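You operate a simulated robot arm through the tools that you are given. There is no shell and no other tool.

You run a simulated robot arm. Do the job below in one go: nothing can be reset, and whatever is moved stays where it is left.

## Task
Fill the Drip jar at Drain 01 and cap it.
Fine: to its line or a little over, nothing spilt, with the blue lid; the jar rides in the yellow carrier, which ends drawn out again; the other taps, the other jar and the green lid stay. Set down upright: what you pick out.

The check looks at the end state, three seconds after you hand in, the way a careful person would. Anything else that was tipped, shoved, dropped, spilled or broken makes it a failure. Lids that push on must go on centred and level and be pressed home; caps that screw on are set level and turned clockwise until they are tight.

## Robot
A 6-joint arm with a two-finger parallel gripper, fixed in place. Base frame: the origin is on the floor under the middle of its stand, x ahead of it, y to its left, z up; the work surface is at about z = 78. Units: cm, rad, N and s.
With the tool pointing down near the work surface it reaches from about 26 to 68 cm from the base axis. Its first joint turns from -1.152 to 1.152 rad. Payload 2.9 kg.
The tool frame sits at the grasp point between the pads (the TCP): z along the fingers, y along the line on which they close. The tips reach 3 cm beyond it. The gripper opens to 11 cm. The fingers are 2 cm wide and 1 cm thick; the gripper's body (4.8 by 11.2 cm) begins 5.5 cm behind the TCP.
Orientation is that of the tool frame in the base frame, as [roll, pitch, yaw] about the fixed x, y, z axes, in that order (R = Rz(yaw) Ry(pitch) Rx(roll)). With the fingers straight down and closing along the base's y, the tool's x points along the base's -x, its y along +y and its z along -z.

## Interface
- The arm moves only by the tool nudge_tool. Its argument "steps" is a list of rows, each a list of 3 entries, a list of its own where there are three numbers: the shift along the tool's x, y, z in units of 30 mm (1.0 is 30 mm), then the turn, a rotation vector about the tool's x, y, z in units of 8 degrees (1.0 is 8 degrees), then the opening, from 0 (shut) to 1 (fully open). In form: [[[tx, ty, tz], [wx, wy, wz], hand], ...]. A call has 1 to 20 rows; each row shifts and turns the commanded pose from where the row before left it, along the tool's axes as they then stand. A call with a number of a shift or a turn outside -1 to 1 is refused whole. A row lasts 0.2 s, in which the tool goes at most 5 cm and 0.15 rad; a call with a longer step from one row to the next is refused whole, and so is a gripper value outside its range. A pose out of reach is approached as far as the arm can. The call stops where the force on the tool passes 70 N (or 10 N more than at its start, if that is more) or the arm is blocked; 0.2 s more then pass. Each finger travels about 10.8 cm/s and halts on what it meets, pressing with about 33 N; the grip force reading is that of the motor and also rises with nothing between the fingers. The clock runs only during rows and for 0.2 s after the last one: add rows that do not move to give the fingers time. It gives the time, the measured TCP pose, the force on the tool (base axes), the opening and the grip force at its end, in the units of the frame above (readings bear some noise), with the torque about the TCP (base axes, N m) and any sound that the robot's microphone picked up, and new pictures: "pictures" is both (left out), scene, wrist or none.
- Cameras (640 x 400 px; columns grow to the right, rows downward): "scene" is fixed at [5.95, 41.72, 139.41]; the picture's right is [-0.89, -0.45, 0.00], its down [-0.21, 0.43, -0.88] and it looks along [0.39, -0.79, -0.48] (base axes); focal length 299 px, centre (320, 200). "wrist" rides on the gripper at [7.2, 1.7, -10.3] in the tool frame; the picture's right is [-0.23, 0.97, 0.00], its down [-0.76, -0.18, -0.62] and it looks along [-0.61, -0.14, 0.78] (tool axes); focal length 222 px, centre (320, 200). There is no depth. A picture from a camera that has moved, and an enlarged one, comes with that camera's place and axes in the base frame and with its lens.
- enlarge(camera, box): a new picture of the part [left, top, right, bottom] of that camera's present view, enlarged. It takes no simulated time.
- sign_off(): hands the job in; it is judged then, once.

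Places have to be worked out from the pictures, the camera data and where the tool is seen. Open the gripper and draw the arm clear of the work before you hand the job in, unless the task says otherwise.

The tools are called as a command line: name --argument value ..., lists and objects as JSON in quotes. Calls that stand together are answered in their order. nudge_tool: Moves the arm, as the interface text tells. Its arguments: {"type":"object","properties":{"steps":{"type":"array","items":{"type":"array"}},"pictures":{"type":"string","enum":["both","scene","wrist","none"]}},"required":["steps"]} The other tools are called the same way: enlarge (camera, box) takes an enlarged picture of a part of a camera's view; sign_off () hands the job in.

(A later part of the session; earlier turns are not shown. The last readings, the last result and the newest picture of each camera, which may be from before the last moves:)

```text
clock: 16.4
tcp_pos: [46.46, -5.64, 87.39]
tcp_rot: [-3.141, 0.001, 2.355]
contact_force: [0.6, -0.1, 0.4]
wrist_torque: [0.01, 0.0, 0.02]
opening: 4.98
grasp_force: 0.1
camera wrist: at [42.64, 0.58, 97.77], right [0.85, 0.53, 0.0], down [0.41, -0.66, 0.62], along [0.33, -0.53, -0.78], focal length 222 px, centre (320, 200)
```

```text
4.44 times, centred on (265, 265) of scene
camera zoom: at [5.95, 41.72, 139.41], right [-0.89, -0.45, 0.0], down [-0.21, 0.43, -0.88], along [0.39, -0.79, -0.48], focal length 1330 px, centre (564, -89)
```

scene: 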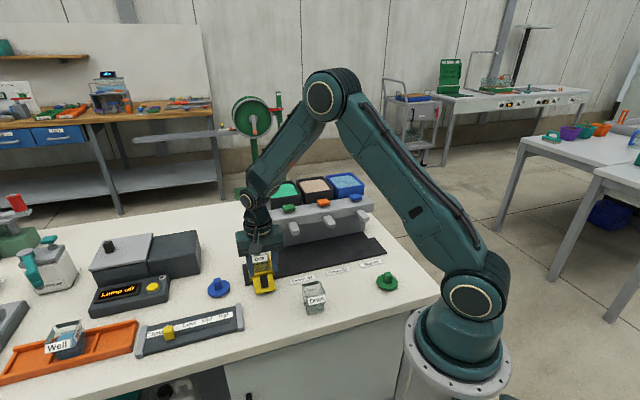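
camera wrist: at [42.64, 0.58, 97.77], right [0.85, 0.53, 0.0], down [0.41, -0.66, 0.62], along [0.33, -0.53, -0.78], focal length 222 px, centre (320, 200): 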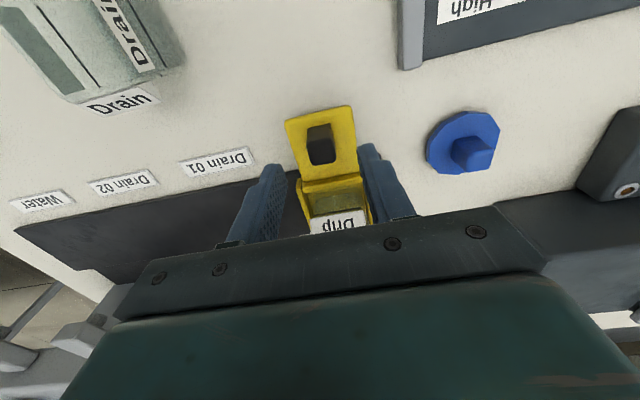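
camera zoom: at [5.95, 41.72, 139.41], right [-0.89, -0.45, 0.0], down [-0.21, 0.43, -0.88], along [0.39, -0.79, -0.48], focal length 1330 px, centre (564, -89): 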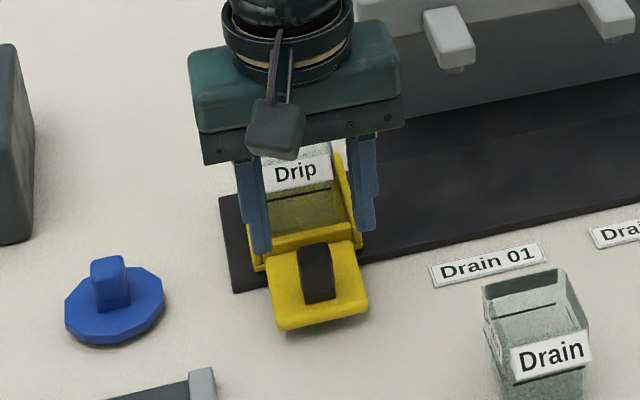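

The knob is about 0.2 cm off centre in each direction. I'll correct that, go down to TCP z≈83.2 so the tips stay above the yellow plate, and close on the knob.

nudge_tool --steps '[[[-0.07, 0.05, 0.2], [0, 0, 0], 0.45], [[0, 0, 0.6], [0, 0, 0], 0.45], [[0, 0, 0.6], [0, 0, 0], 0.45], [[0, 0, 0], [0, 0, 0], 0.45], [[0, 0, 0], [0, 0, 0], 0.25], [[0, 0, 0], [0, 0, 0], 0.1], [[0, 0, 0], [0, 0, 0], 0.1]]'

```text
clock: 18.0
tcp_pos: [46.71, -5.69, 83.03]
tcp_rot: [3.141, -0.001, 2.355]
contact_force: [0.2, -1.2, -3.9]
wrist_torque: [-0.14, -0.32, 0.03]
opening: 1.96
grasp_force: 44.8
camera wrist: at [42.83, 0.53, 93.46], right [0.85, 0.53, 0.0], down [0.41, -0.66, 0.62], along [0.33, -0.53, -0.78], focal length 222 px, centre (320, 200)
```

scene: 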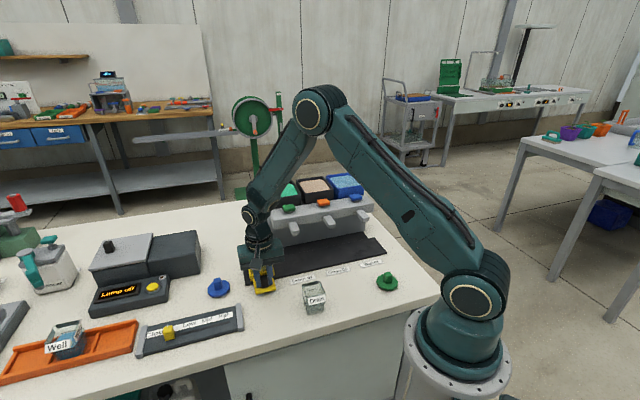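
wrist: 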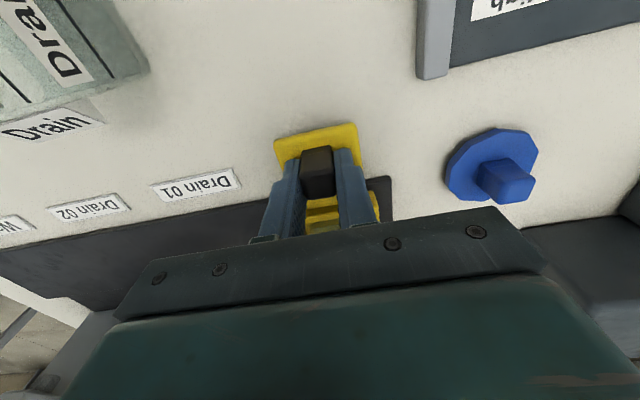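

The knob is held at 1.96 cm. I'll slide it a little along -s toward Drain 01, slowly, and check the forces and that the carrier really moves that way.

nudge_tool --steps '[[[0, -0.1, 0], [0, 0, 0], 0.1], [[0, -0.1, 0], [0, 0, 0], 0.1], [[0, -0.1, 0], [0, 0, 0], 0.1], [[0, -0.1, 0], [0, 0, 0], 0.1], [[0, 0, 0], [0, 0, 0], 0.1]]'

```text
clock: 19.2
tcp_pos: [45.89, -6.57, 83.22]
tcp_rot: [-3.14, -0.001, 2.353]
contact_force: [8.5, -7.8, -28.9]
wrist_torque: [-0.36, -0.52, 0.1]
opening: 1.99
grasp_force: 44.9
camera wrist: at [42.05, -0.26, 93.46], right [0.85, 0.53, 0.0], down [0.41, -0.66, 0.62], along [0.33, -0.53, -0.78], focal length 222 px, centre (320, 200)
```

scene: 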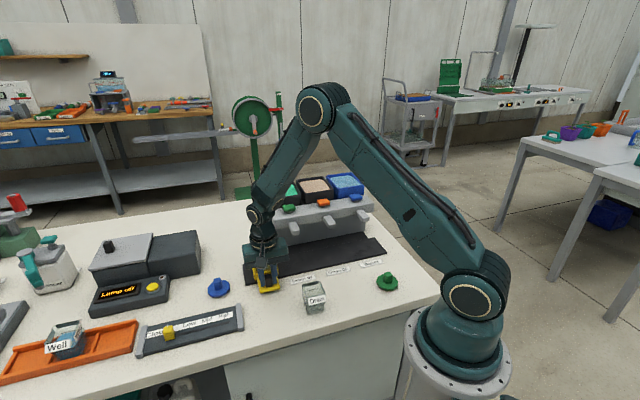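
wrist: 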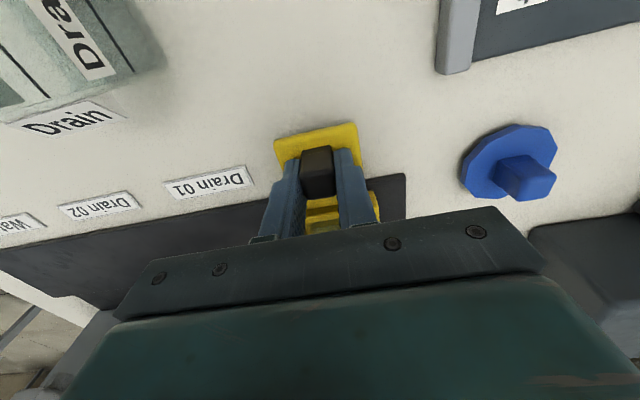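

The carrier slid about 1.2 cm along the row with little resistance. But holding the knob tightly against its guide builds up constraint force (-29 N in z). I'll loosen the fingers slightly so they only straddle the knob, and read the forces again.

nudge_tool --steps '[[[0, 0, 0], [0, 0, 0], 0.22], [[0, 0, 0], [0, 0, 0], 0.22], [[0, 0, 0], [0, 0, 0], 0.22]]'

enlarge --camera "scene" --box '[225, 220, 325, 310]'

enlarge --camera "wrist" --box '[230, 100, 410, 250]'

```text
clock: 20.0
tcp_pos: [45.84, -6.53, 83.14]
tcp_rot: [-3.141, 0.001, 2.356]
contact_force: [0.1, 0.4, -0.5]
wrist_torque: [0.03, 0.0, -0.01]
opening: 2.42
grasp_force: 0.1
camera wrist: at [42.03, -0.2, 93.58], right [0.85, 0.53, 0.0], down [0.41, -0.66, 0.62], along [0.33, -0.53, -0.78], focal length 222 px, centre (320, 200)
```

scene: 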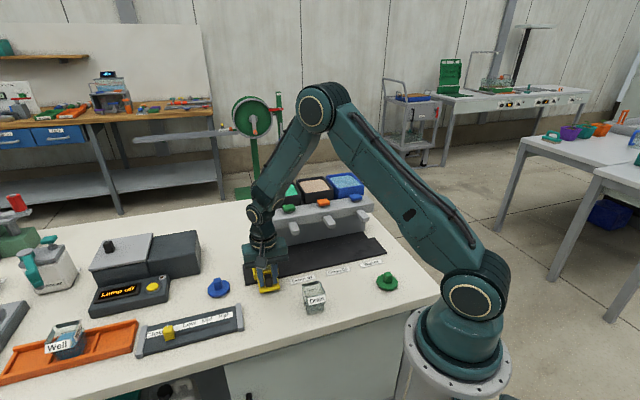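
wrist: 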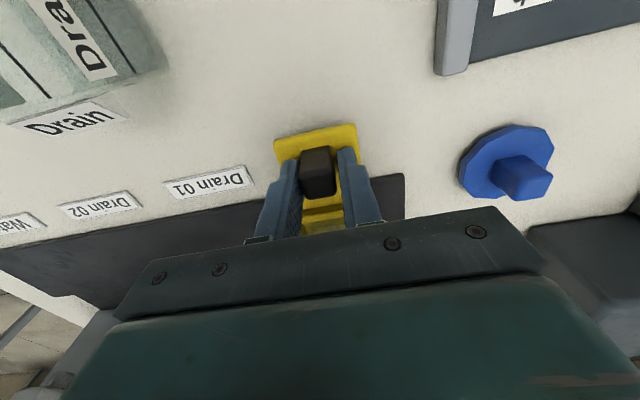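

```text
4.44 times, centred on (275, 265) of scene
camera zoom: at [5.95, 41.72, 139.41], right [-0.89, -0.45, 0.0], down [-0.21, 0.43, -0.88], along [0.39, -0.79, -0.48], focal length 1330 px, centre (520, -89)
```

zoom: 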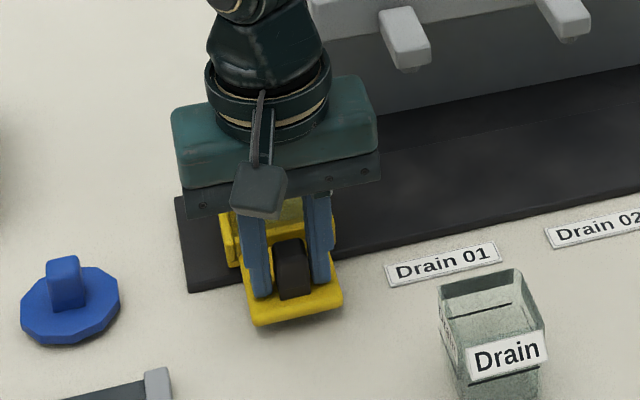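

```text
2.67 times, centred on (320, 175) of wrist
camera zoom: at [42.03, -0.2, 93.58], right [0.85, 0.53, 0.0], down [0.41, -0.66, 0.62], along [0.33, -0.53, -0.78], focal length 592 px, centre (320, 267)
```

zoom: 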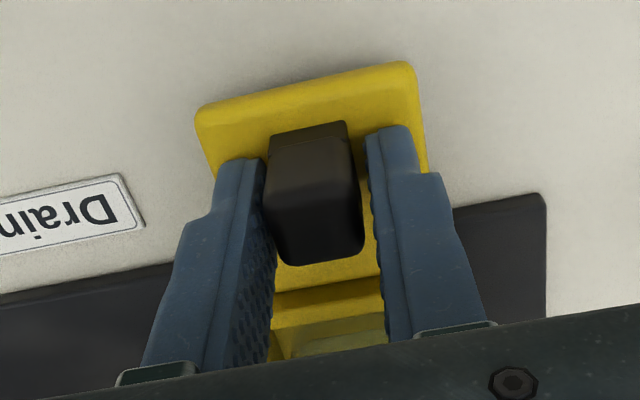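

The forces are zero with the fingers loosely straddling the knob. I'll push the carrier gently along -s for about 5.7 cm and check.

nudge_tool --steps '[[[0, -0.1, 0], [0, 0, 0], 0.22], [[0, -0.2, 0], [0, 0, 0], 0.22], [[0, -0.2, 0], [0, 0, 0], 0.22], [[0, -0.2, 0], [0, 0, 0], 0.22], [[0, -0.2, 0], [0, 0, 0], 0.22], [[0, -0.2, 0], [0, 0, 0], 0.22], [[0, -0.2, 0], [0, 0, 0], 0.22], [[0, -0.2, 0], [0, 0, 0], 0.22], [[0, -0.2, 0], [0, 0, 0], 0.22], [[0, -0.1, 0], [0, 0, 0], 0.22], [[0, -0.1, 0], [0, 0, 0], 0.22]]'

```text
clock: 22.4
tcp_pos: [41.87, -10.38, 83.27]
tcp_rot: [-3.141, -0.001, 2.355]
contact_force: [0.6, 0.8, 0.5]
wrist_torque: [0.02, 0.01, 0.03]
opening: 2.44
grasp_force: 0.2
camera wrist: at [38.0, -4.19, 93.58], right [0.85, 0.53, 0.0], down [0.41, -0.66, 0.62], along [0.33, -0.53, -0.78], focal length 222 px, centre (320, 200)
```

scene: 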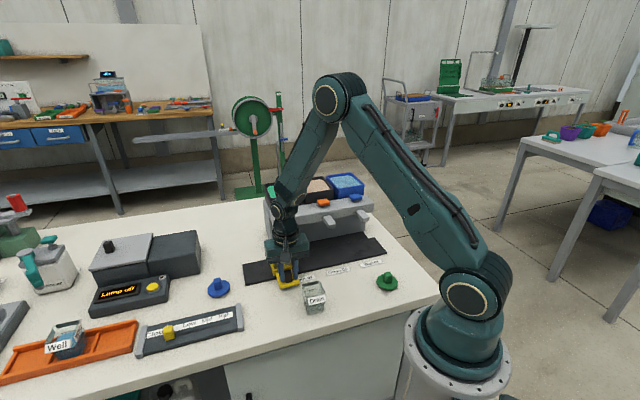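
wrist: 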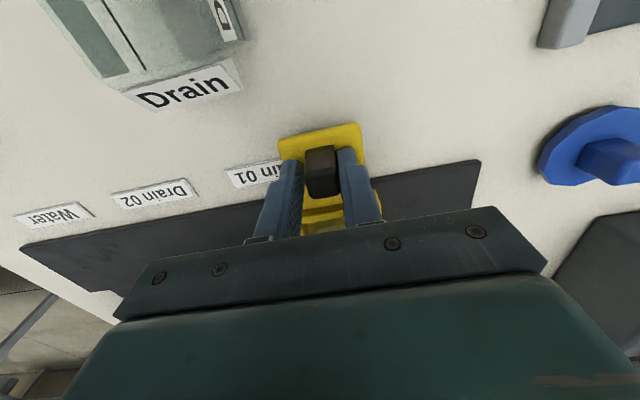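

The carrier followed smoothly to s≈22.4 and its plate is starting to cover the Drain 01 label. I'll continue about 3.9 cm, slower at the end.

nudge_tool --steps '[[[0, -0.1, 0], [0, 0, 0], 0.22], [[0, -0.2, 0], [0, 0, 0], 0.22], [[0, -0.2, 0], [0, 0, 0], 0.22], [[0, -0.2, 0], [0, 0, 0], 0.22], [[0, -0.2, 0], [0, 0, 0], 0.22], [[0, -0.2, 0], [0, 0, 0], 0.22], [[0, -0.1, 0], [0, 0, 0], 0.22], [[0, -0.1, 0], [0, 0, 0], 0.22], [[0, 0, 0], [0, 0, 0], 0.22]]'

enlarge --camera "scene" --box '[240, 200, 340, 310]'

enlarge --camera "wrist" --box '[180, 90, 420, 260]'

```text
clock: 24.4
tcp_pos: [39.06, -13.31, 83.23]
tcp_rot: [-3.14, 0.0, 2.356]
contact_force: [-0.2, -0.1, 0.5]
wrist_torque: [0.05, 0.0, 0.02]
opening: 2.41
grasp_force: 0.1
camera wrist: at [35.23, -7.07, 93.52], right [0.85, 0.53, 0.0], down [0.41, -0.66, 0.62], along [0.33, -0.53, -0.78], focal length 222 px, centre (320, 200)
```

scene: 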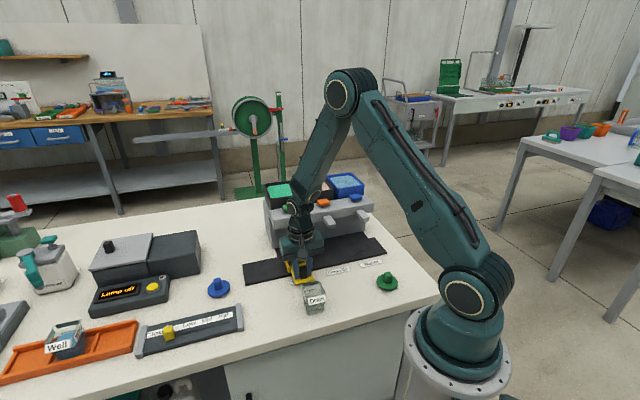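
wrist: 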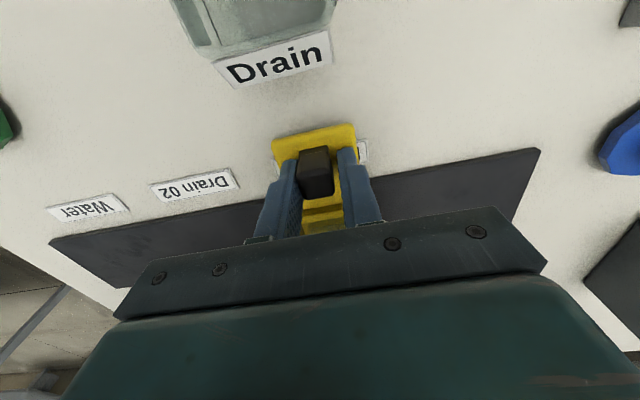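

```text
3.64 times, centred on (290, 255) of scene
camera zoom: at [5.95, 41.72, 139.41], right [-0.89, -0.45, 0.0], down [-0.21, 0.43, -0.88], along [0.39, -0.79, -0.48], focal length 1088 px, centre (429, 0)
```

zoom: 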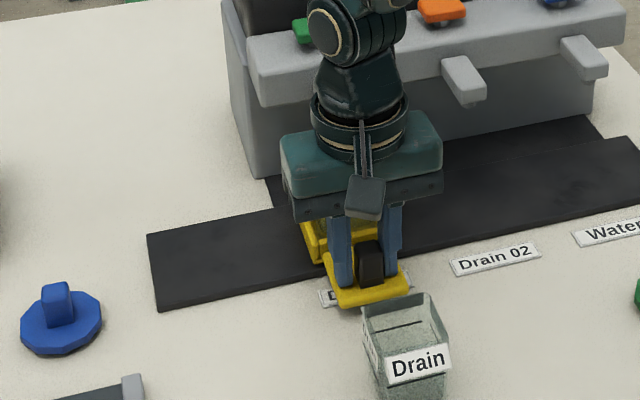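

```text
2.35 times, centred on (300, 175) of wrist
camera zoom: at [35.23, -7.07, 93.52], right [0.85, 0.53, 0.0], down [0.41, -0.66, 0.62], along [0.33, -0.53, -0.78], focal length 523 px, centre (367, 259)
```

zoom: 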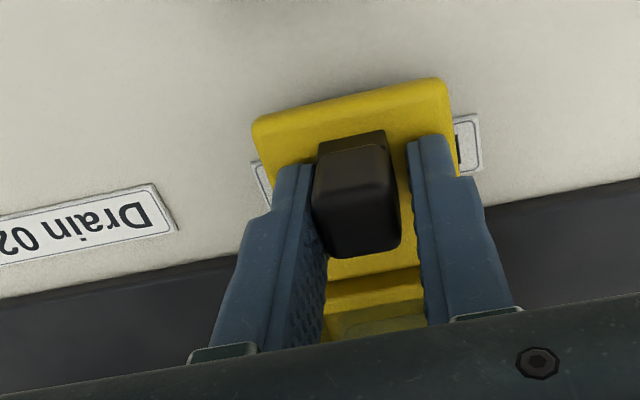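

The knob has moved over to the leading finger and both ends of the Drain 01 label show evenly, so it probably clicked into the station. I'll open a little, lift clear, and look at the jar under the nozzle.

nudge_tool --steps '[[[0, 0, 0], [0, 0, 0], 0.35], [[0, 0, 0], [0, 0, 0], 0.35], [[0, 0, -0.6], [0, 0, 0], 0.35], [[0, 0, -0.9], [0, 0, 0], 0.35], [[0, 0, -0.9], [0, 0, 0], 0.35], [[0, 0, -0.9], [0, 0, 0], 0.35], [[0, 0, -0.9], [0, 0, 0], 0.35]]'

enlarge --camera "wrist" --box '[180, 70, 460, 260]'

enlarge --camera "scene" --box '[240, 180, 360, 320]'

```text
clock: 26.0
tcp_pos: [39.06, -13.37, 95.9]
tcp_rot: [3.14, 0.0, 2.357]
contact_force: [0.8, 0.4, 0.7]
wrist_torque: [-0.02, 0.01, 0.0]
opening: 3.85
grasp_force: 0.1
camera wrist: at [35.15, -7.13, 106.16], right [0.85, 0.53, 0.0], down [0.41, -0.66, 0.62], along [0.33, -0.53, -0.78], focal length 222 px, centre (320, 200)
```

scene: 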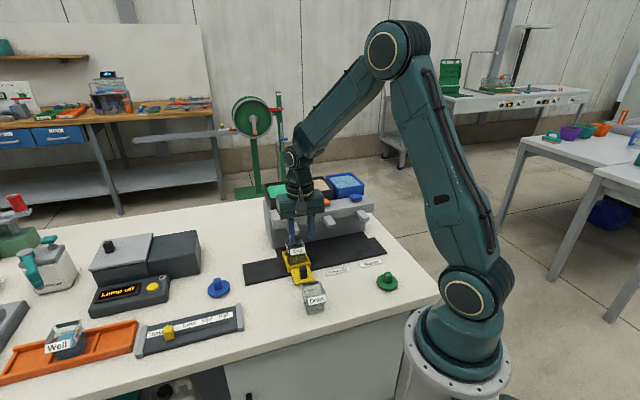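
wrist: 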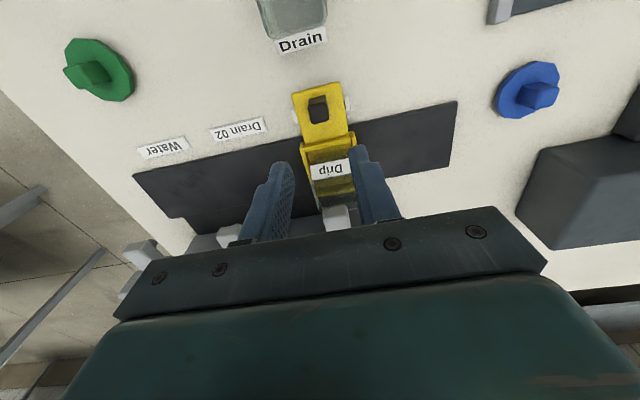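

```text
2.11 times, centred on (320, 165) of wrist
camera zoom: at [35.15, -7.13, 106.16], right [0.85, 0.53, 0.0], down [0.41, -0.66, 0.62], along [0.33, -0.53, -0.78], focal length 468 px, centre (320, 274)
```

zoom: 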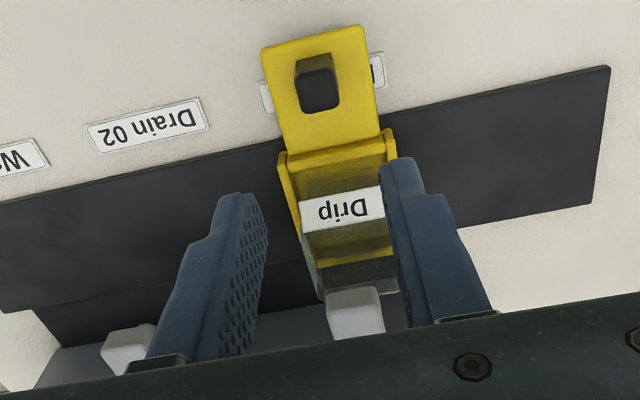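

```text
2.86 times, centred on (300, 250) of scene
camera zoom: at [5.95, 41.72, 139.41], right [-0.89, -0.45, 0.0], down [-0.21, 0.43, -0.88], along [0.39, -0.79, -0.48], focal length 855 px, centre (377, 57)
```

zoom: 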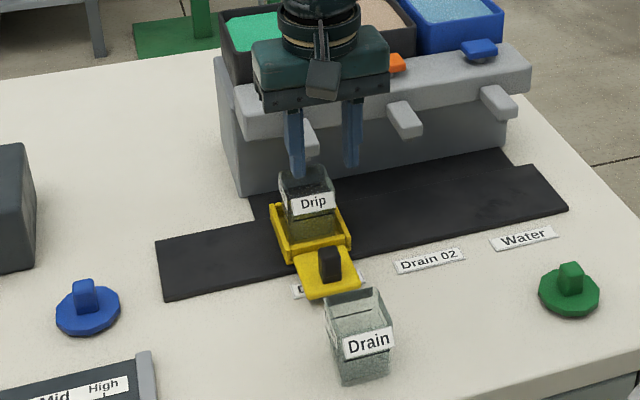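

The carrier is at Drain 01: the knob is at s≈18.1, matching the spout at s≈18.0. The green tap handle is at about s=17.9, p=51.8, z≈94 on a short stem. I'll go up and forward for a close look at it before touching it.

nudge_tool --steps '[[[0, 0, -1], [0, 0, 0], 1], [[0, 0, -1], [0, 0, 0], 1], [[0, 0, -1], [0, 0, 0], 1], [[-1, 0, 0], [0, 0, 0], 1], [[-1, 0, 0], [0, 0, 0], 1], [[-1, 0, 0], [0, 0, 0], 1], [[0, 0, 0], [0, 0, 0], 1]]'

enlarge --camera "wrist" --box '[220, 60, 420, 220]'

enlarge --camera "scene" --box '[250, 180, 350, 260]'

```text
clock: 27.6
tcp_pos: [45.55, -19.65, 104.79]
tcp_rot: [3.141, 0.0, 2.357]
contact_force: [-0.4, 0.8, 1.1]
wrist_torque: [0.04, -0.02, 0.0]
opening: 11.01
grasp_force: 0.0
camera wrist: at [41.65, -13.36, 115.07], right [0.85, 0.53, 0.0], down [0.41, -0.66, 0.62], along [0.33, -0.53, -0.78], focal length 222 px, centre (320, 200)
```

scene: 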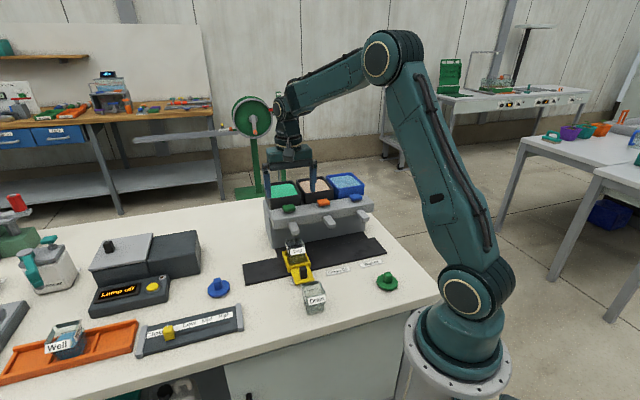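
wrist: 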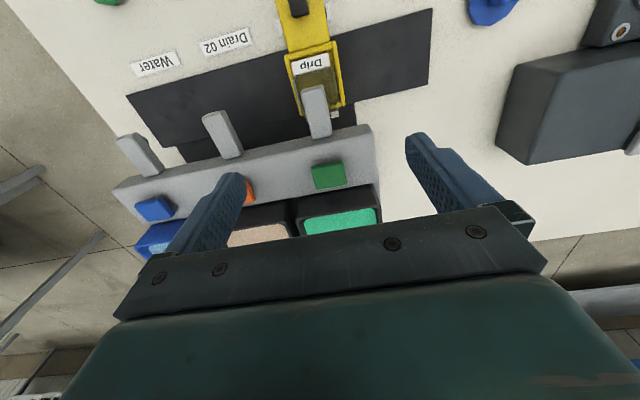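

```text
2.50 times, centred on (320, 140) of wrist
camera zoom: at [41.65, -13.36, 115.07], right [0.85, 0.53, 0.0], down [0.41, -0.66, 0.62], along [0.33, -0.53, -0.78], focal length 555 px, centre (320, 350)
```

zoom: 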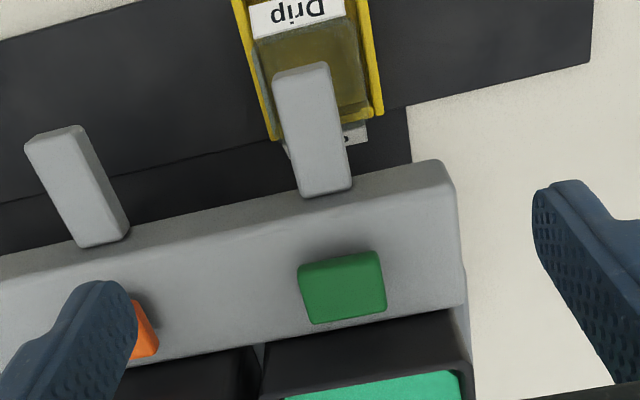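

```text
5.00 times, centred on (300, 220) of scene
camera zoom: at [5.95, 41.72, 139.41], right [-0.89, -0.45, 0.0], down [-0.21, 0.43, -0.88], along [0.39, -0.79, -0.48], focal length 1496 px, centre (420, 100)
```

zoom: 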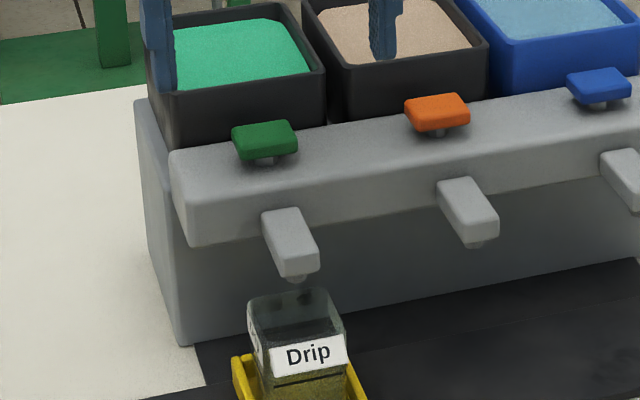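

The nozzle is right over the jar mouth. The green handle is a flat block of about 3.5 × 2.7 cm on a short stem, so it may be pressed or turned. I'll close the fingers, go to just above it (s≈17.9, p≈51.5) and look.

nudge_tool --steps '[[[-0.9, -0.0675, 0], [0, 0, 0], 0], [[-0.9, -0.0675, 0], [0, 0, 0], 0], [[0, 0, 0.6], [0, 0, 0], 0], [[0, 0, 0.6], [0, 0, 0], 0], [[0, 0, 0.6], [0, 0, 0], 0], [[0, 0, 0], [0, 0, 0], 0]]'

enlarge --camera "wrist" --box '[220, 60, 420, 220]'

enlarge --camera "scene" --box '[250, 180, 350, 260]'

```text
clock: 29.0
tcp_pos: [49.09, -23.78, 99.46]
tcp_rot: [-3.141, -0.001, 2.355]
contact_force: [0.6, 0.8, -0.1]
wrist_torque: [-0.01, 0.0, -0.01]
opening: 0.0
grasp_force: 32.7
camera wrist: at [45.21, -17.48, 109.66], right [0.85, 0.53, 0.0], down [0.41, -0.66, 0.62], along [0.33, -0.53, -0.78], focal length 222 px, centre (320, 200)
```

scene: 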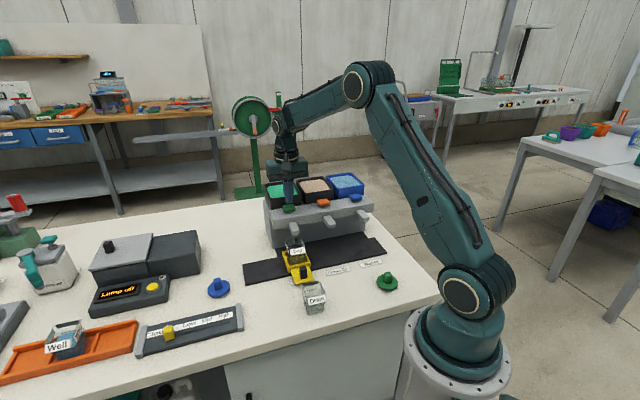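
wrist: 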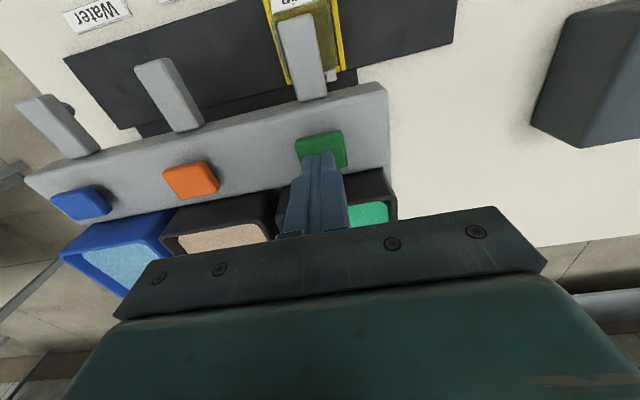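

```text
2.50 times, centred on (320, 140) of wrist
camera zoom: at [45.21, -17.48, 109.66], right [0.85, 0.53, 0.0], down [0.41, -0.66, 0.62], along [0.33, -0.53, -0.78], focal length 555 px, centre (320, 350)
```

zoom: 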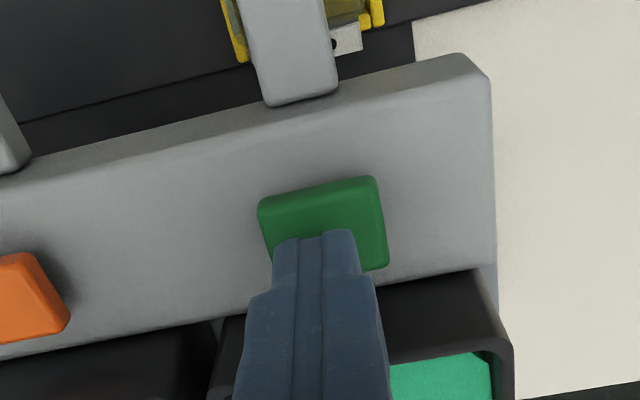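

```text
5.00 times, centred on (300, 220) of scene
camera zoom: at [5.95, 41.72, 139.41], right [-0.89, -0.45, 0.0], down [-0.21, 0.43, -0.88], along [0.39, -0.79, -0.48], focal length 1496 px, centre (420, 100)
```

zoom: 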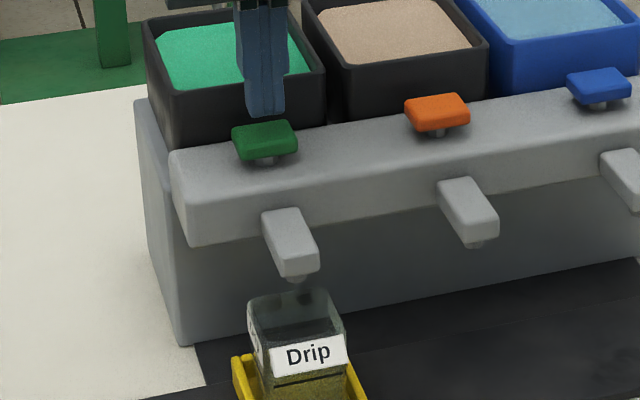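

The fingertips are about 2 cm above the handle at its centre. I'll lower in small steps while watching the force.

nudge_tool --steps '[[[0, 0, 0.1], [0, 0, 0], 0], [[0, 0, 0.1], [0, 0, 0], 0], [[0, 0, 0.1], [0, 0, 0], 0], [[0, 0, 0.1], [0, 0, 0], 0]]' --pictures "none"

```text
clock: 30.0
tcp_pos: [49.12, -23.8, 98.39]
tcp_rot: [-3.141, -0.001, 2.357]
contact_force: [0.2, 0.0, -0.3]
wrist_torque: [0.02, 0.01, 0.03]
opening: 0.0
grasp_force: 32.2
```

No contact yet at tip z≈95.4. I'll continue in 2 mm steps.

nudge_tool --steps '[[[0, 0, 0.07], [0, 0, 0], 0], [[0, 0, 0.07], [0, 0, 0], 0]]' --pictures "scene"

enlarge --camera "scene" --box '[250, 180, 350, 260]'

```text
clock: 30.6
tcp_pos: [49.0, -23.74, 97.9]
tcp_rot: [3.141, 0.001, 2.356]
contact_force: [-0.5, 0.8, -0.2]
wrist_torque: [0.04, 0.0, 0.02]
opening: 0.0
grasp_force: 33.2
```

scene: 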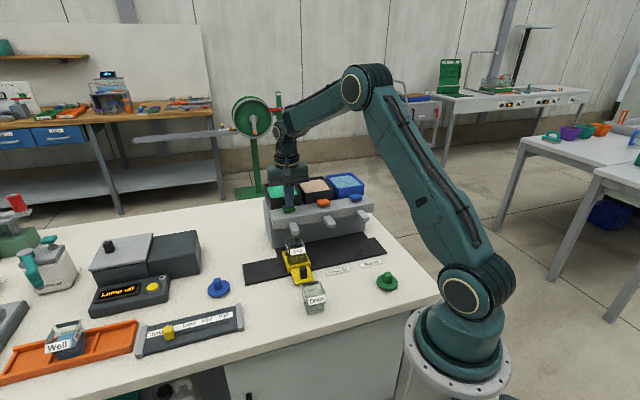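

```text
5.00 times, centred on (300, 220) of scene
camera zoom: at [5.95, 41.72, 139.41], right [-0.89, -0.45, 0.0], down [-0.21, 0.43, -0.88], along [0.39, -0.79, -0.48], focal length 1496 px, centre (420, 100)
```

zoom: 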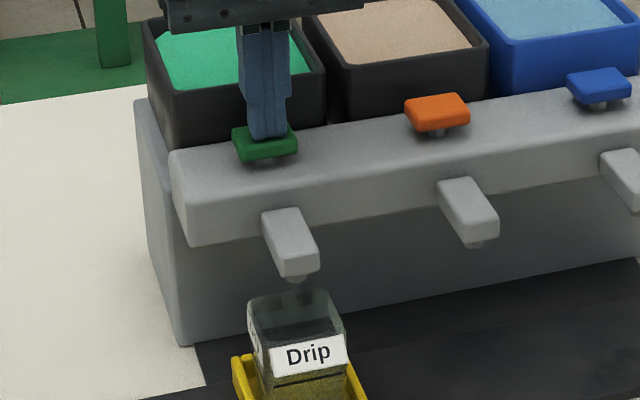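

The tip is at z≈94.9, right at the handle top, with no force yet. I'll go on with slightly smaller steps.

nudge_tool --steps '[[[0, 0, 0.06], [0, 0, 0], 0]]' --pictures "none"

```text
clock: 31.0
tcp_pos: [48.95, -23.8, 97.65]
tcp_rot: [3.141, 0.0, 2.357]
contact_force: [0.8, 0.5, 0.5]
wrist_torque: [0.04, 0.01, 0.03]
opening: 0.0
grasp_force: 32.6
```

Still no contact, so I'll take another small step.

nudge_tool --steps '[[[0, 0, 0.06], [0, 0, 0], 0]]' --pictures "none"

```text
clock: 31.4
tcp_pos: [49.0, -23.83, 97.46]
tcp_rot: [-3.141, 0.0, 2.357]
contact_force: [0.4, 0.5, 1.3]
wrist_torque: [0.03, -0.01, 0.01]
opening: 0.01
grasp_force: 32.6
```

Force is near zero (1.3 N is close to noise) at tip z≈94.5. One more small step with a picture.

nudge_tool --steps '[[[0, 0, 0.06], [0, 0, 0], 0]]' --pictures "scene"

enlarge --camera "scene" --box '[250, 180, 350, 260]'

```text
clock: 31.8
tcp_pos: [49.09, -23.89, 97.35]
tcp_rot: [3.141, 0.002, 2.358]
contact_force: [1.2, -0.8, 3.1]
wrist_torque: [-0.02, -0.02, 0.04]
opening: 0.0
grasp_force: 33.1
```

scene: 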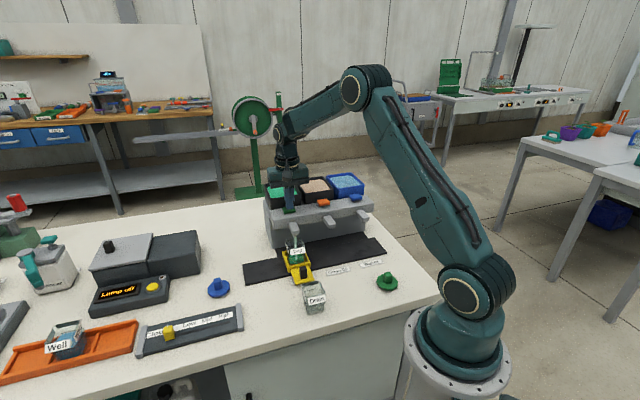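

```text
5.00 times, centred on (300, 220) of scene
camera zoom: at [5.95, 41.72, 139.41], right [-0.89, -0.45, 0.0], down [-0.21, 0.43, -0.88], along [0.39, -0.79, -0.48], focal length 1496 px, centre (420, 100)
```

zoom: 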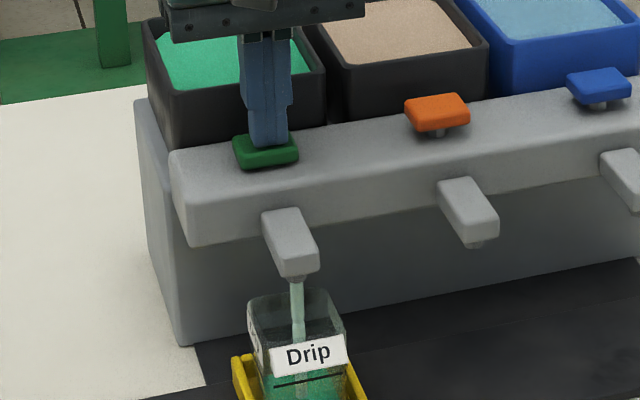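

Pressing opens the tap and green liquid is flowing straight into the jar. The clock is stopped between calls, so I'll look closely at the level before going on.

enlarge --camera "scene" --box '[280, 230, 320, 290]'

enlarge --camera "wrist" --box '[260, 0, 360, 80]'

```text
6.67 times, centred on (300, 260) of scene
camera zoom: at [5.95, 41.72, 139.41], right [-0.89, -0.45, 0.0], down [-0.21, 0.43, -0.88], along [0.39, -0.79, -0.48], focal length 1995 px, centre (453, -200)
```

zoom: 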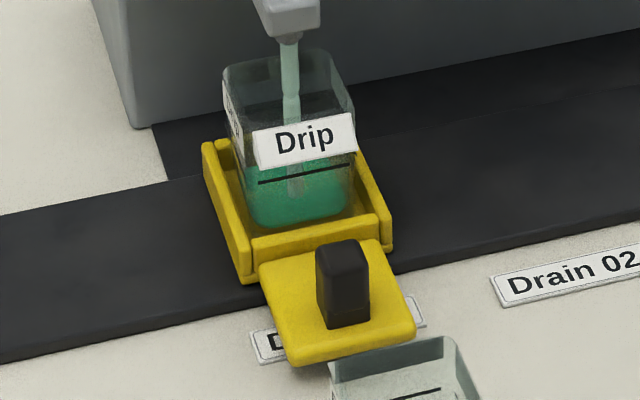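

```text
5.00 times, centred on (310, 40) of wrist
camera zoom: at [45.12, -17.54, 107.59], right [0.85, 0.53, 0.0], down [0.41, -0.66, 0.62], along [0.33, -0.53, -0.78], focal length 1111 px, centre (370, 1000)
```

zoom: 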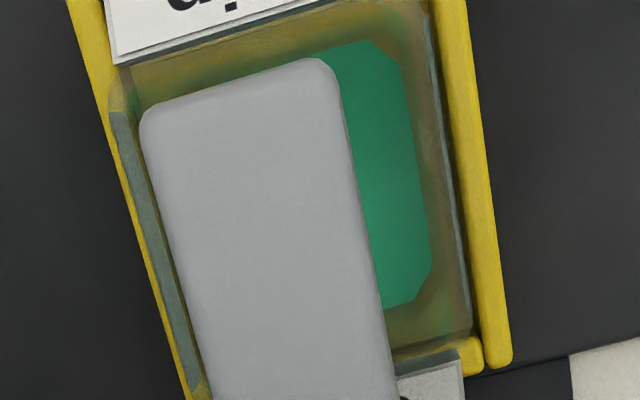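

enlarge --camera "scene" --box '[285, 236, 310, 266]'

enlarge --camera "wrist" --box '[270, 0, 350, 50]'

```text
13.33 times, centred on (298, 251) of scene
camera zoom: at [5.95, 41.72, 139.41], right [-0.89, -0.45, 0.0], down [-0.21, 0.43, -0.88], along [0.39, -0.79, -0.48], focal length 3991 px, centre (620, -480)
```

zoom: 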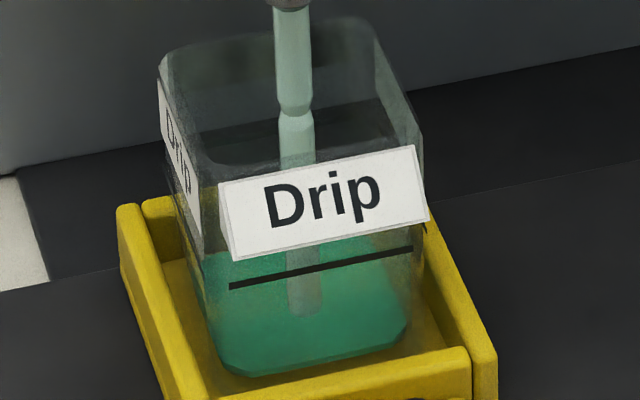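

```text
8.00 times, centred on (310, 25) of wrist
camera zoom: at [45.12, -17.54, 107.59], right [0.85, 0.53, 0.0], down [0.41, -0.66, 0.62], along [0.33, -0.53, -0.78], focal length 1777 px, centre (400, 1600)
```

zoom: 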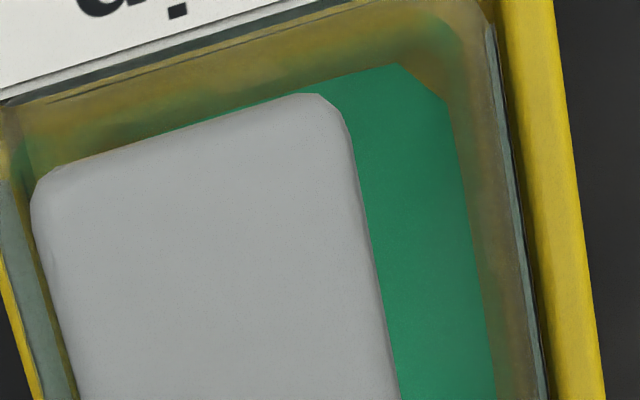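

The stream lands at about 0.9 cm above the jar's base, while the line is about 3.5 cm up. So I'll hold the press for a short time and re-measure to learn the fill rate.

nudge_tool --steps '[[[0, 0, 0], [0, 0, 0], 0], [[0, 0, 0], [0, 0, 0], 0], [[0, 0, 0], [0, 0, 0], 0]]' --pictures "none"

enlarge --camera "scene" --box '[285, 236, 310, 266]'

enlarge --camera "wrist" --box '[270, 0, 350, 50]'

```text
clock: 32.6
tcp_pos: [48.97, -23.69, 97.16]
tcp_rot: [3.141, -0.001, 2.356]
contact_force: [0.7, -0.5, 2.6]
wrist_torque: [-0.05, 0.0, 0.0]
opening: 0.0
grasp_force: 33.4
```

```text
13.33 times, centred on (298, 251) of scene
camera zoom: at [5.94, 41.72, 139.41], right [-0.89, -0.45, 0.0], down [-0.21, 0.43, -0.88], along [0.39, -0.79, -0.48], focal length 3991 px, centre (620, -480)
```

zoom: 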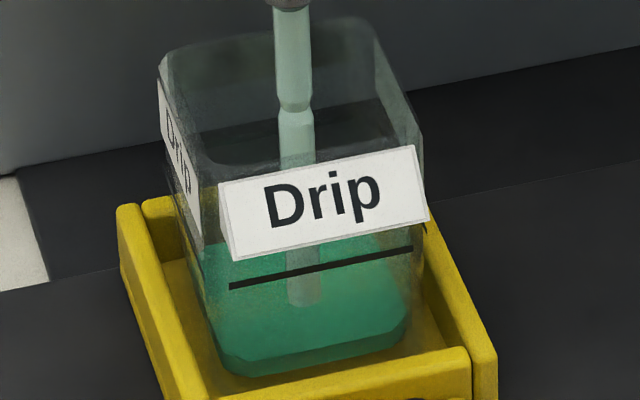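

```text
8.00 times, centred on (310, 25) of wrist
camera zoom: at [45.1, -17.53, 107.58], right [0.85, 0.53, 0.0], down [0.41, -0.66, 0.62], along [0.33, -0.53, -0.78], focal length 1777 px, centre (400, 1600)
```

zoom: 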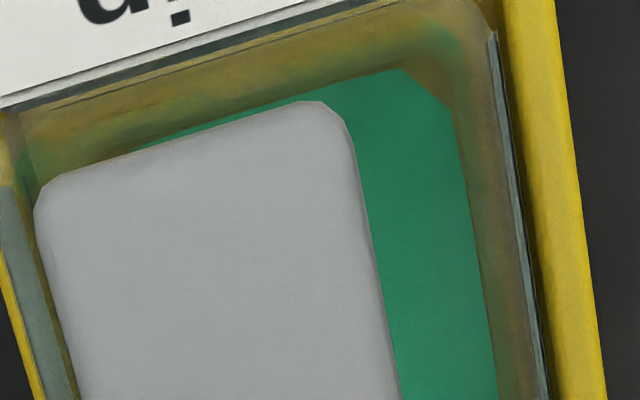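

The level rises about 0.4 cm/s and needs roughly 2.5 cm more. I'll hold for another 2.6 s and re-measure.

nudge_tool --steps '[[[0, 0, 0], [0, 0, 0], 0], [[0, 0, 0], [0, 0, 0], 0], [[0, 0, 0], [0, 0, 0], 0], [[0, 0, 0], [0, 0, 0], 0], [[0, 0, 0], [0, 0, 0], 0], [[0, 0, 0], [0, 0, 0], 0], [[0, 0, 0], [0, 0, 0], 0], [[0, 0, 0], [0, 0, 0], 0], [[0, 0, 0], [0, 0, 0], 0], [[0, 0, 0], [0, 0, 0], 0], [[0, 0, 0], [0, 0, 0], 0], [[0, 0, 0], [0, 0, 0], 0]]' --pictures "none"

enlarge --camera "scene" --box '[285, 236, 310, 266]'

enlarge --camera "wrist" --box '[270, 0, 350, 50]'

```text
clock: 35.2
tcp_pos: [48.93, -23.76, 97.25]
tcp_rot: [3.141, 0.0, 2.356]
contact_force: [-0.3, -0.6, 2.9]
wrist_torque: [0.01, -0.01, -0.02]
opening: 0.0
grasp_force: 32.9
```

```text
13.33 times, centred on (298, 251) of scene
camera zoom: at [5.94, 41.73, 139.41], right [-0.89, -0.45, 0.0], down [-0.21, 0.43, -0.88], along [0.39, -0.79, -0.48], focal length 3991 px, centre (620, -480)
```

zoom: 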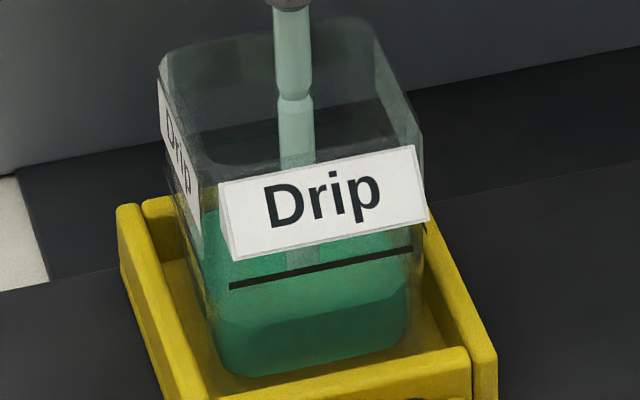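

```text
8.00 times, centred on (310, 25) of wrist
camera zoom: at [45.1, -17.52, 107.58], right [0.85, 0.53, 0.0], down [0.41, -0.66, 0.62], along [0.33, -0.53, -0.78], focal length 1777 px, centre (400, 1600)
```

zoom: 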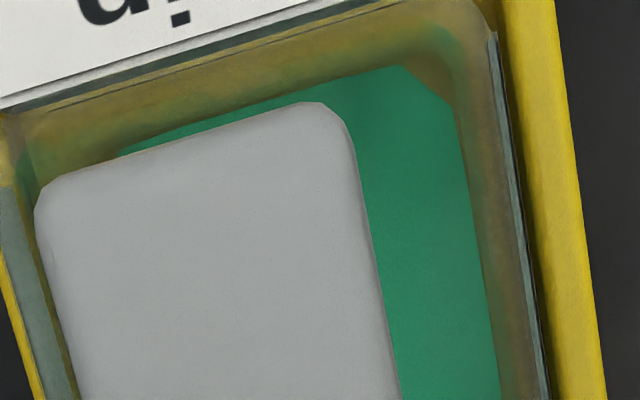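

The liquid's front edge is now at about v=312 in this zoom against the line at about 268, rising about 17 px/s. I'll hold about 1.8 s more and measure again.

nudge_tool --steps '[[[0, 0, 0], [0, 0, 0], 0], [[0, 0, 0], [0, 0, 0], 0], [[0, 0, 0], [0, 0, 0], 0], [[0, 0, 0], [0, 0, 0], 0], [[0, 0, 0], [0, 0, 0], 0], [[0, 0, 0], [0, 0, 0], 0], [[0, 0, 0], [0, 0, 0], 0], [[0, 0, 0], [0, 0, 0], 0]]' --pictures "none"

enlarge --camera "scene" --box '[285, 236, 310, 266]'

enlarge --camera "scene" --box '[288, 248, 308, 262]'

```text
clock: 37.0
tcp_pos: [49.01, -23.77, 97.29]
tcp_rot: [-3.141, 0.0, 2.356]
contact_force: [-1.3, 0.7, 3.0]
wrist_torque: [-0.01, 0.02, -0.02]
opening: 0.02
grasp_force: 33.4
```

```text
13.33 times, centred on (298, 251) of scene
camera zoom: at [5.94, 41.73, 139.41], right [-0.89, -0.45, 0.0], down [-0.21, 0.43, -0.88], along [0.39, -0.79, -0.48], focal length 3991 px, centre (620, -480)
```

zoom: 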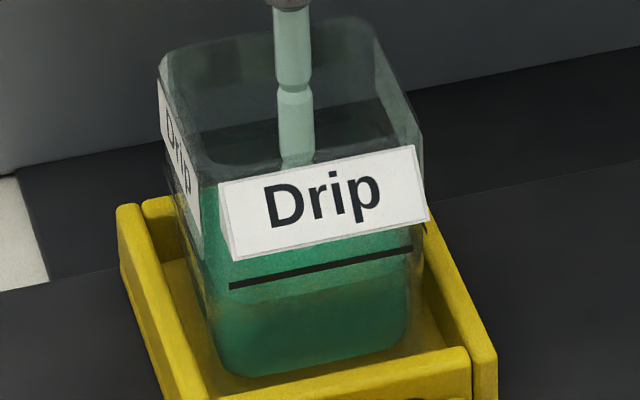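

```text
16.00 times, centred on (298, 255) of scene
camera zoom: at [5.94, 41.73, 139.41], right [-0.89, -0.45, 0.0], down [-0.21, 0.43, -0.88], along [0.39, -0.79, -0.48], focal length 4789 px, centre (672, -680)
```

zoom: 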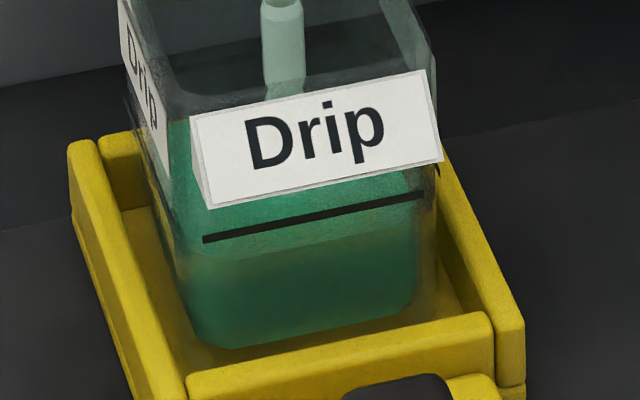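

The surface front edge is now about 25 px below the line position, with roughly 1.8 s remaining. I'll hold 1.2 s and measure again.

nudge_tool --steps '[[[0, 0, 0], [0, 0, 0], 0], [[0, 0, 0], [0, 0, 0], 0], [[0, 0, 0], [0, 0, 0], 0], [[0, 0, 0], [0, 0, 0], 0], [[0, 0, 0], [0, 0, 0], 0]]' --pictures "none"

enlarge --camera "scene" --box '[285, 236, 310, 266]'

enlarge --camera "scene" --box '[288, 248, 308, 262]'

enlarge --camera "wrist" --box '[270, 0, 350, 50]'

```text
clock: 38.2
tcp_pos: [48.89, -23.83, 97.33]
tcp_rot: [3.139, 0.0, 2.357]
contact_force: [-0.3, -0.1, 3.1]
wrist_torque: [-0.01, 0.01, 0.0]
opening: 0.01
grasp_force: 33.3
```

```text
13.33 times, centred on (298, 251) of scene
camera zoom: at [5.94, 41.73, 139.41], right [-0.89, -0.45, 0.0], down [-0.21, 0.43, -0.88], along [0.39, -0.79, -0.48], focal length 3991 px, centre (620, -480)
```

zoom: 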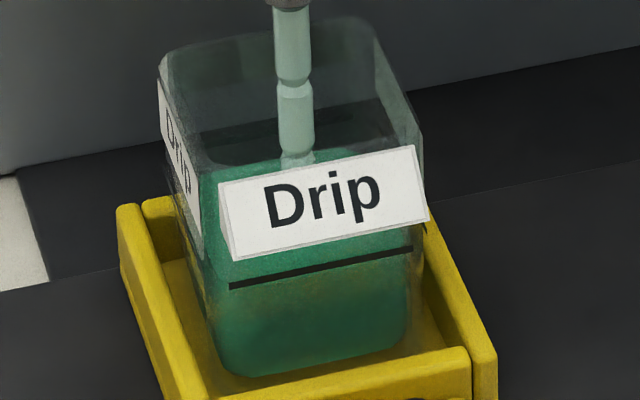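

```text
16.00 times, centred on (298, 255) of scene
camera zoom: at [5.94, 41.73, 139.41], right [-0.89, -0.45, 0.0], down [-0.21, 0.43, -0.88], along [0.39, -0.79, -0.48], focal length 4789 px, centre (672, -680)
```

zoom: 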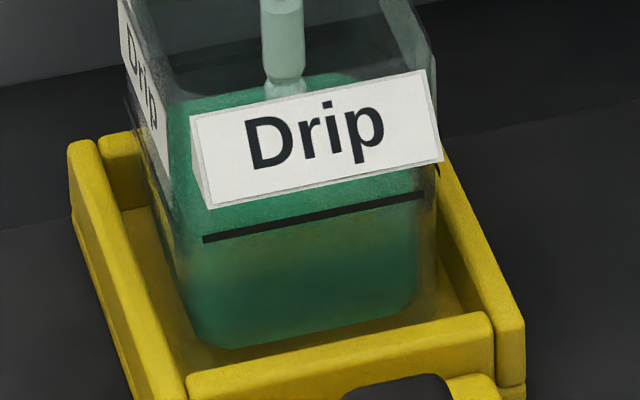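

```text
8.00 times, centred on (310, 25) of wrist
camera zoom: at [45.1, -17.52, 107.58], right [0.85, 0.53, 0.0], down [0.41, -0.66, 0.62], along [0.33, -0.53, -0.78], focal length 1777 px, centre (400, 1600)
```

zoom: 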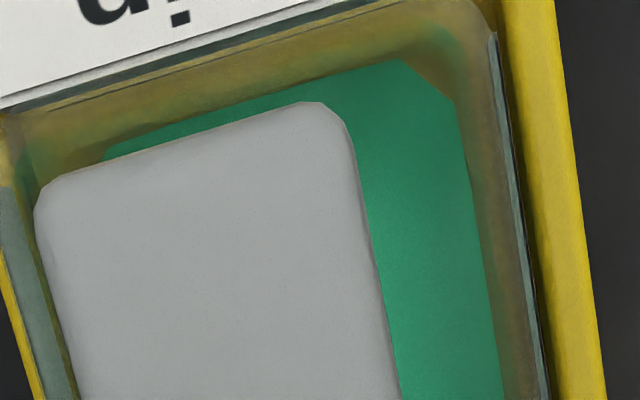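

The liquid surface's back edge now shows above the label and its front edge is level with the drawn line. Allowing for the glass thickness (about 0.6 cm inset), the surface is about 0.35 cm below the line. I'll advance just 0.6 s and re-measure.

nudge_tool --steps '[[[0, 0, 0], [0, 0, 0], 0], [[0, 0, 0], [0, 0, 0], 0]]' --pictures "none"

enlarge --camera "scene" --box '[285, 236, 310, 266]'

enlarge --camera "scene" --box '[288, 236, 308, 262]'

enlarge --camera "wrist" --box '[260, 0, 360, 60]'

```text
clock: 38.8
tcp_pos: [49.07, -23.72, 97.27]
tcp_rot: [-3.141, 0.0, 2.356]
contact_force: [-0.2, 0.1, 1.6]
wrist_torque: [0.0, 0.02, -0.02]
opening: 0.0
grasp_force: 32.8
```

```text
13.33 times, centred on (298, 251) of scene
camera zoom: at [5.94, 41.73, 139.41], right [-0.89, -0.45, 0.0], down [-0.21, 0.43, -0.88], along [0.39, -0.79, -0.48], focal length 3991 px, centre (620, -480)
```

zoom: 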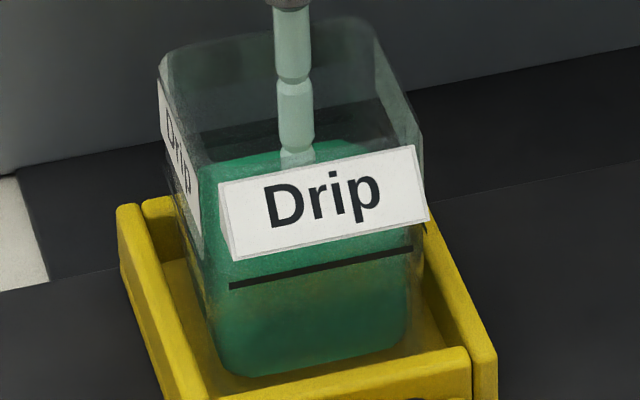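

```text
15.38 times, centred on (298, 249) of scene
camera zoom: at [5.94, 41.73, 139.41], right [-0.89, -0.45, 0.0], down [-0.21, 0.43, -0.88], along [0.39, -0.79, -0.48], focal length 4604 px, centre (658, -554)
```

zoom: 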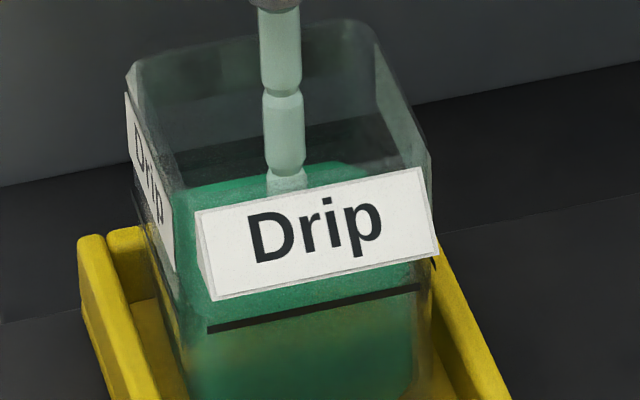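

```text
6.40 times, centred on (310, 30) of wrist
camera zoom: at [45.1, -17.52, 107.58], right [0.85, 0.53, 0.0], down [0.41, -0.66, 0.62], along [0.33, -0.53, -0.78], focal length 1422 px, centre (384, 1288)
```

zoom: 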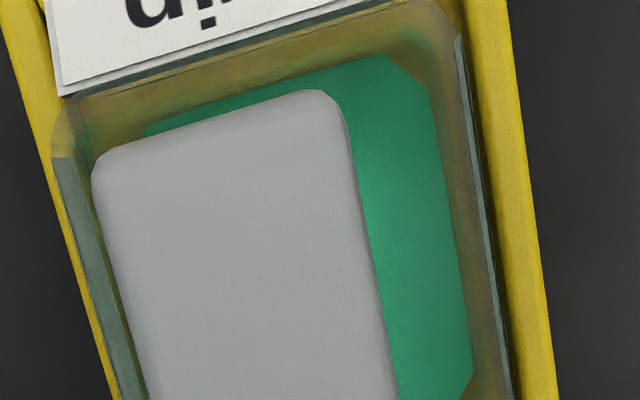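

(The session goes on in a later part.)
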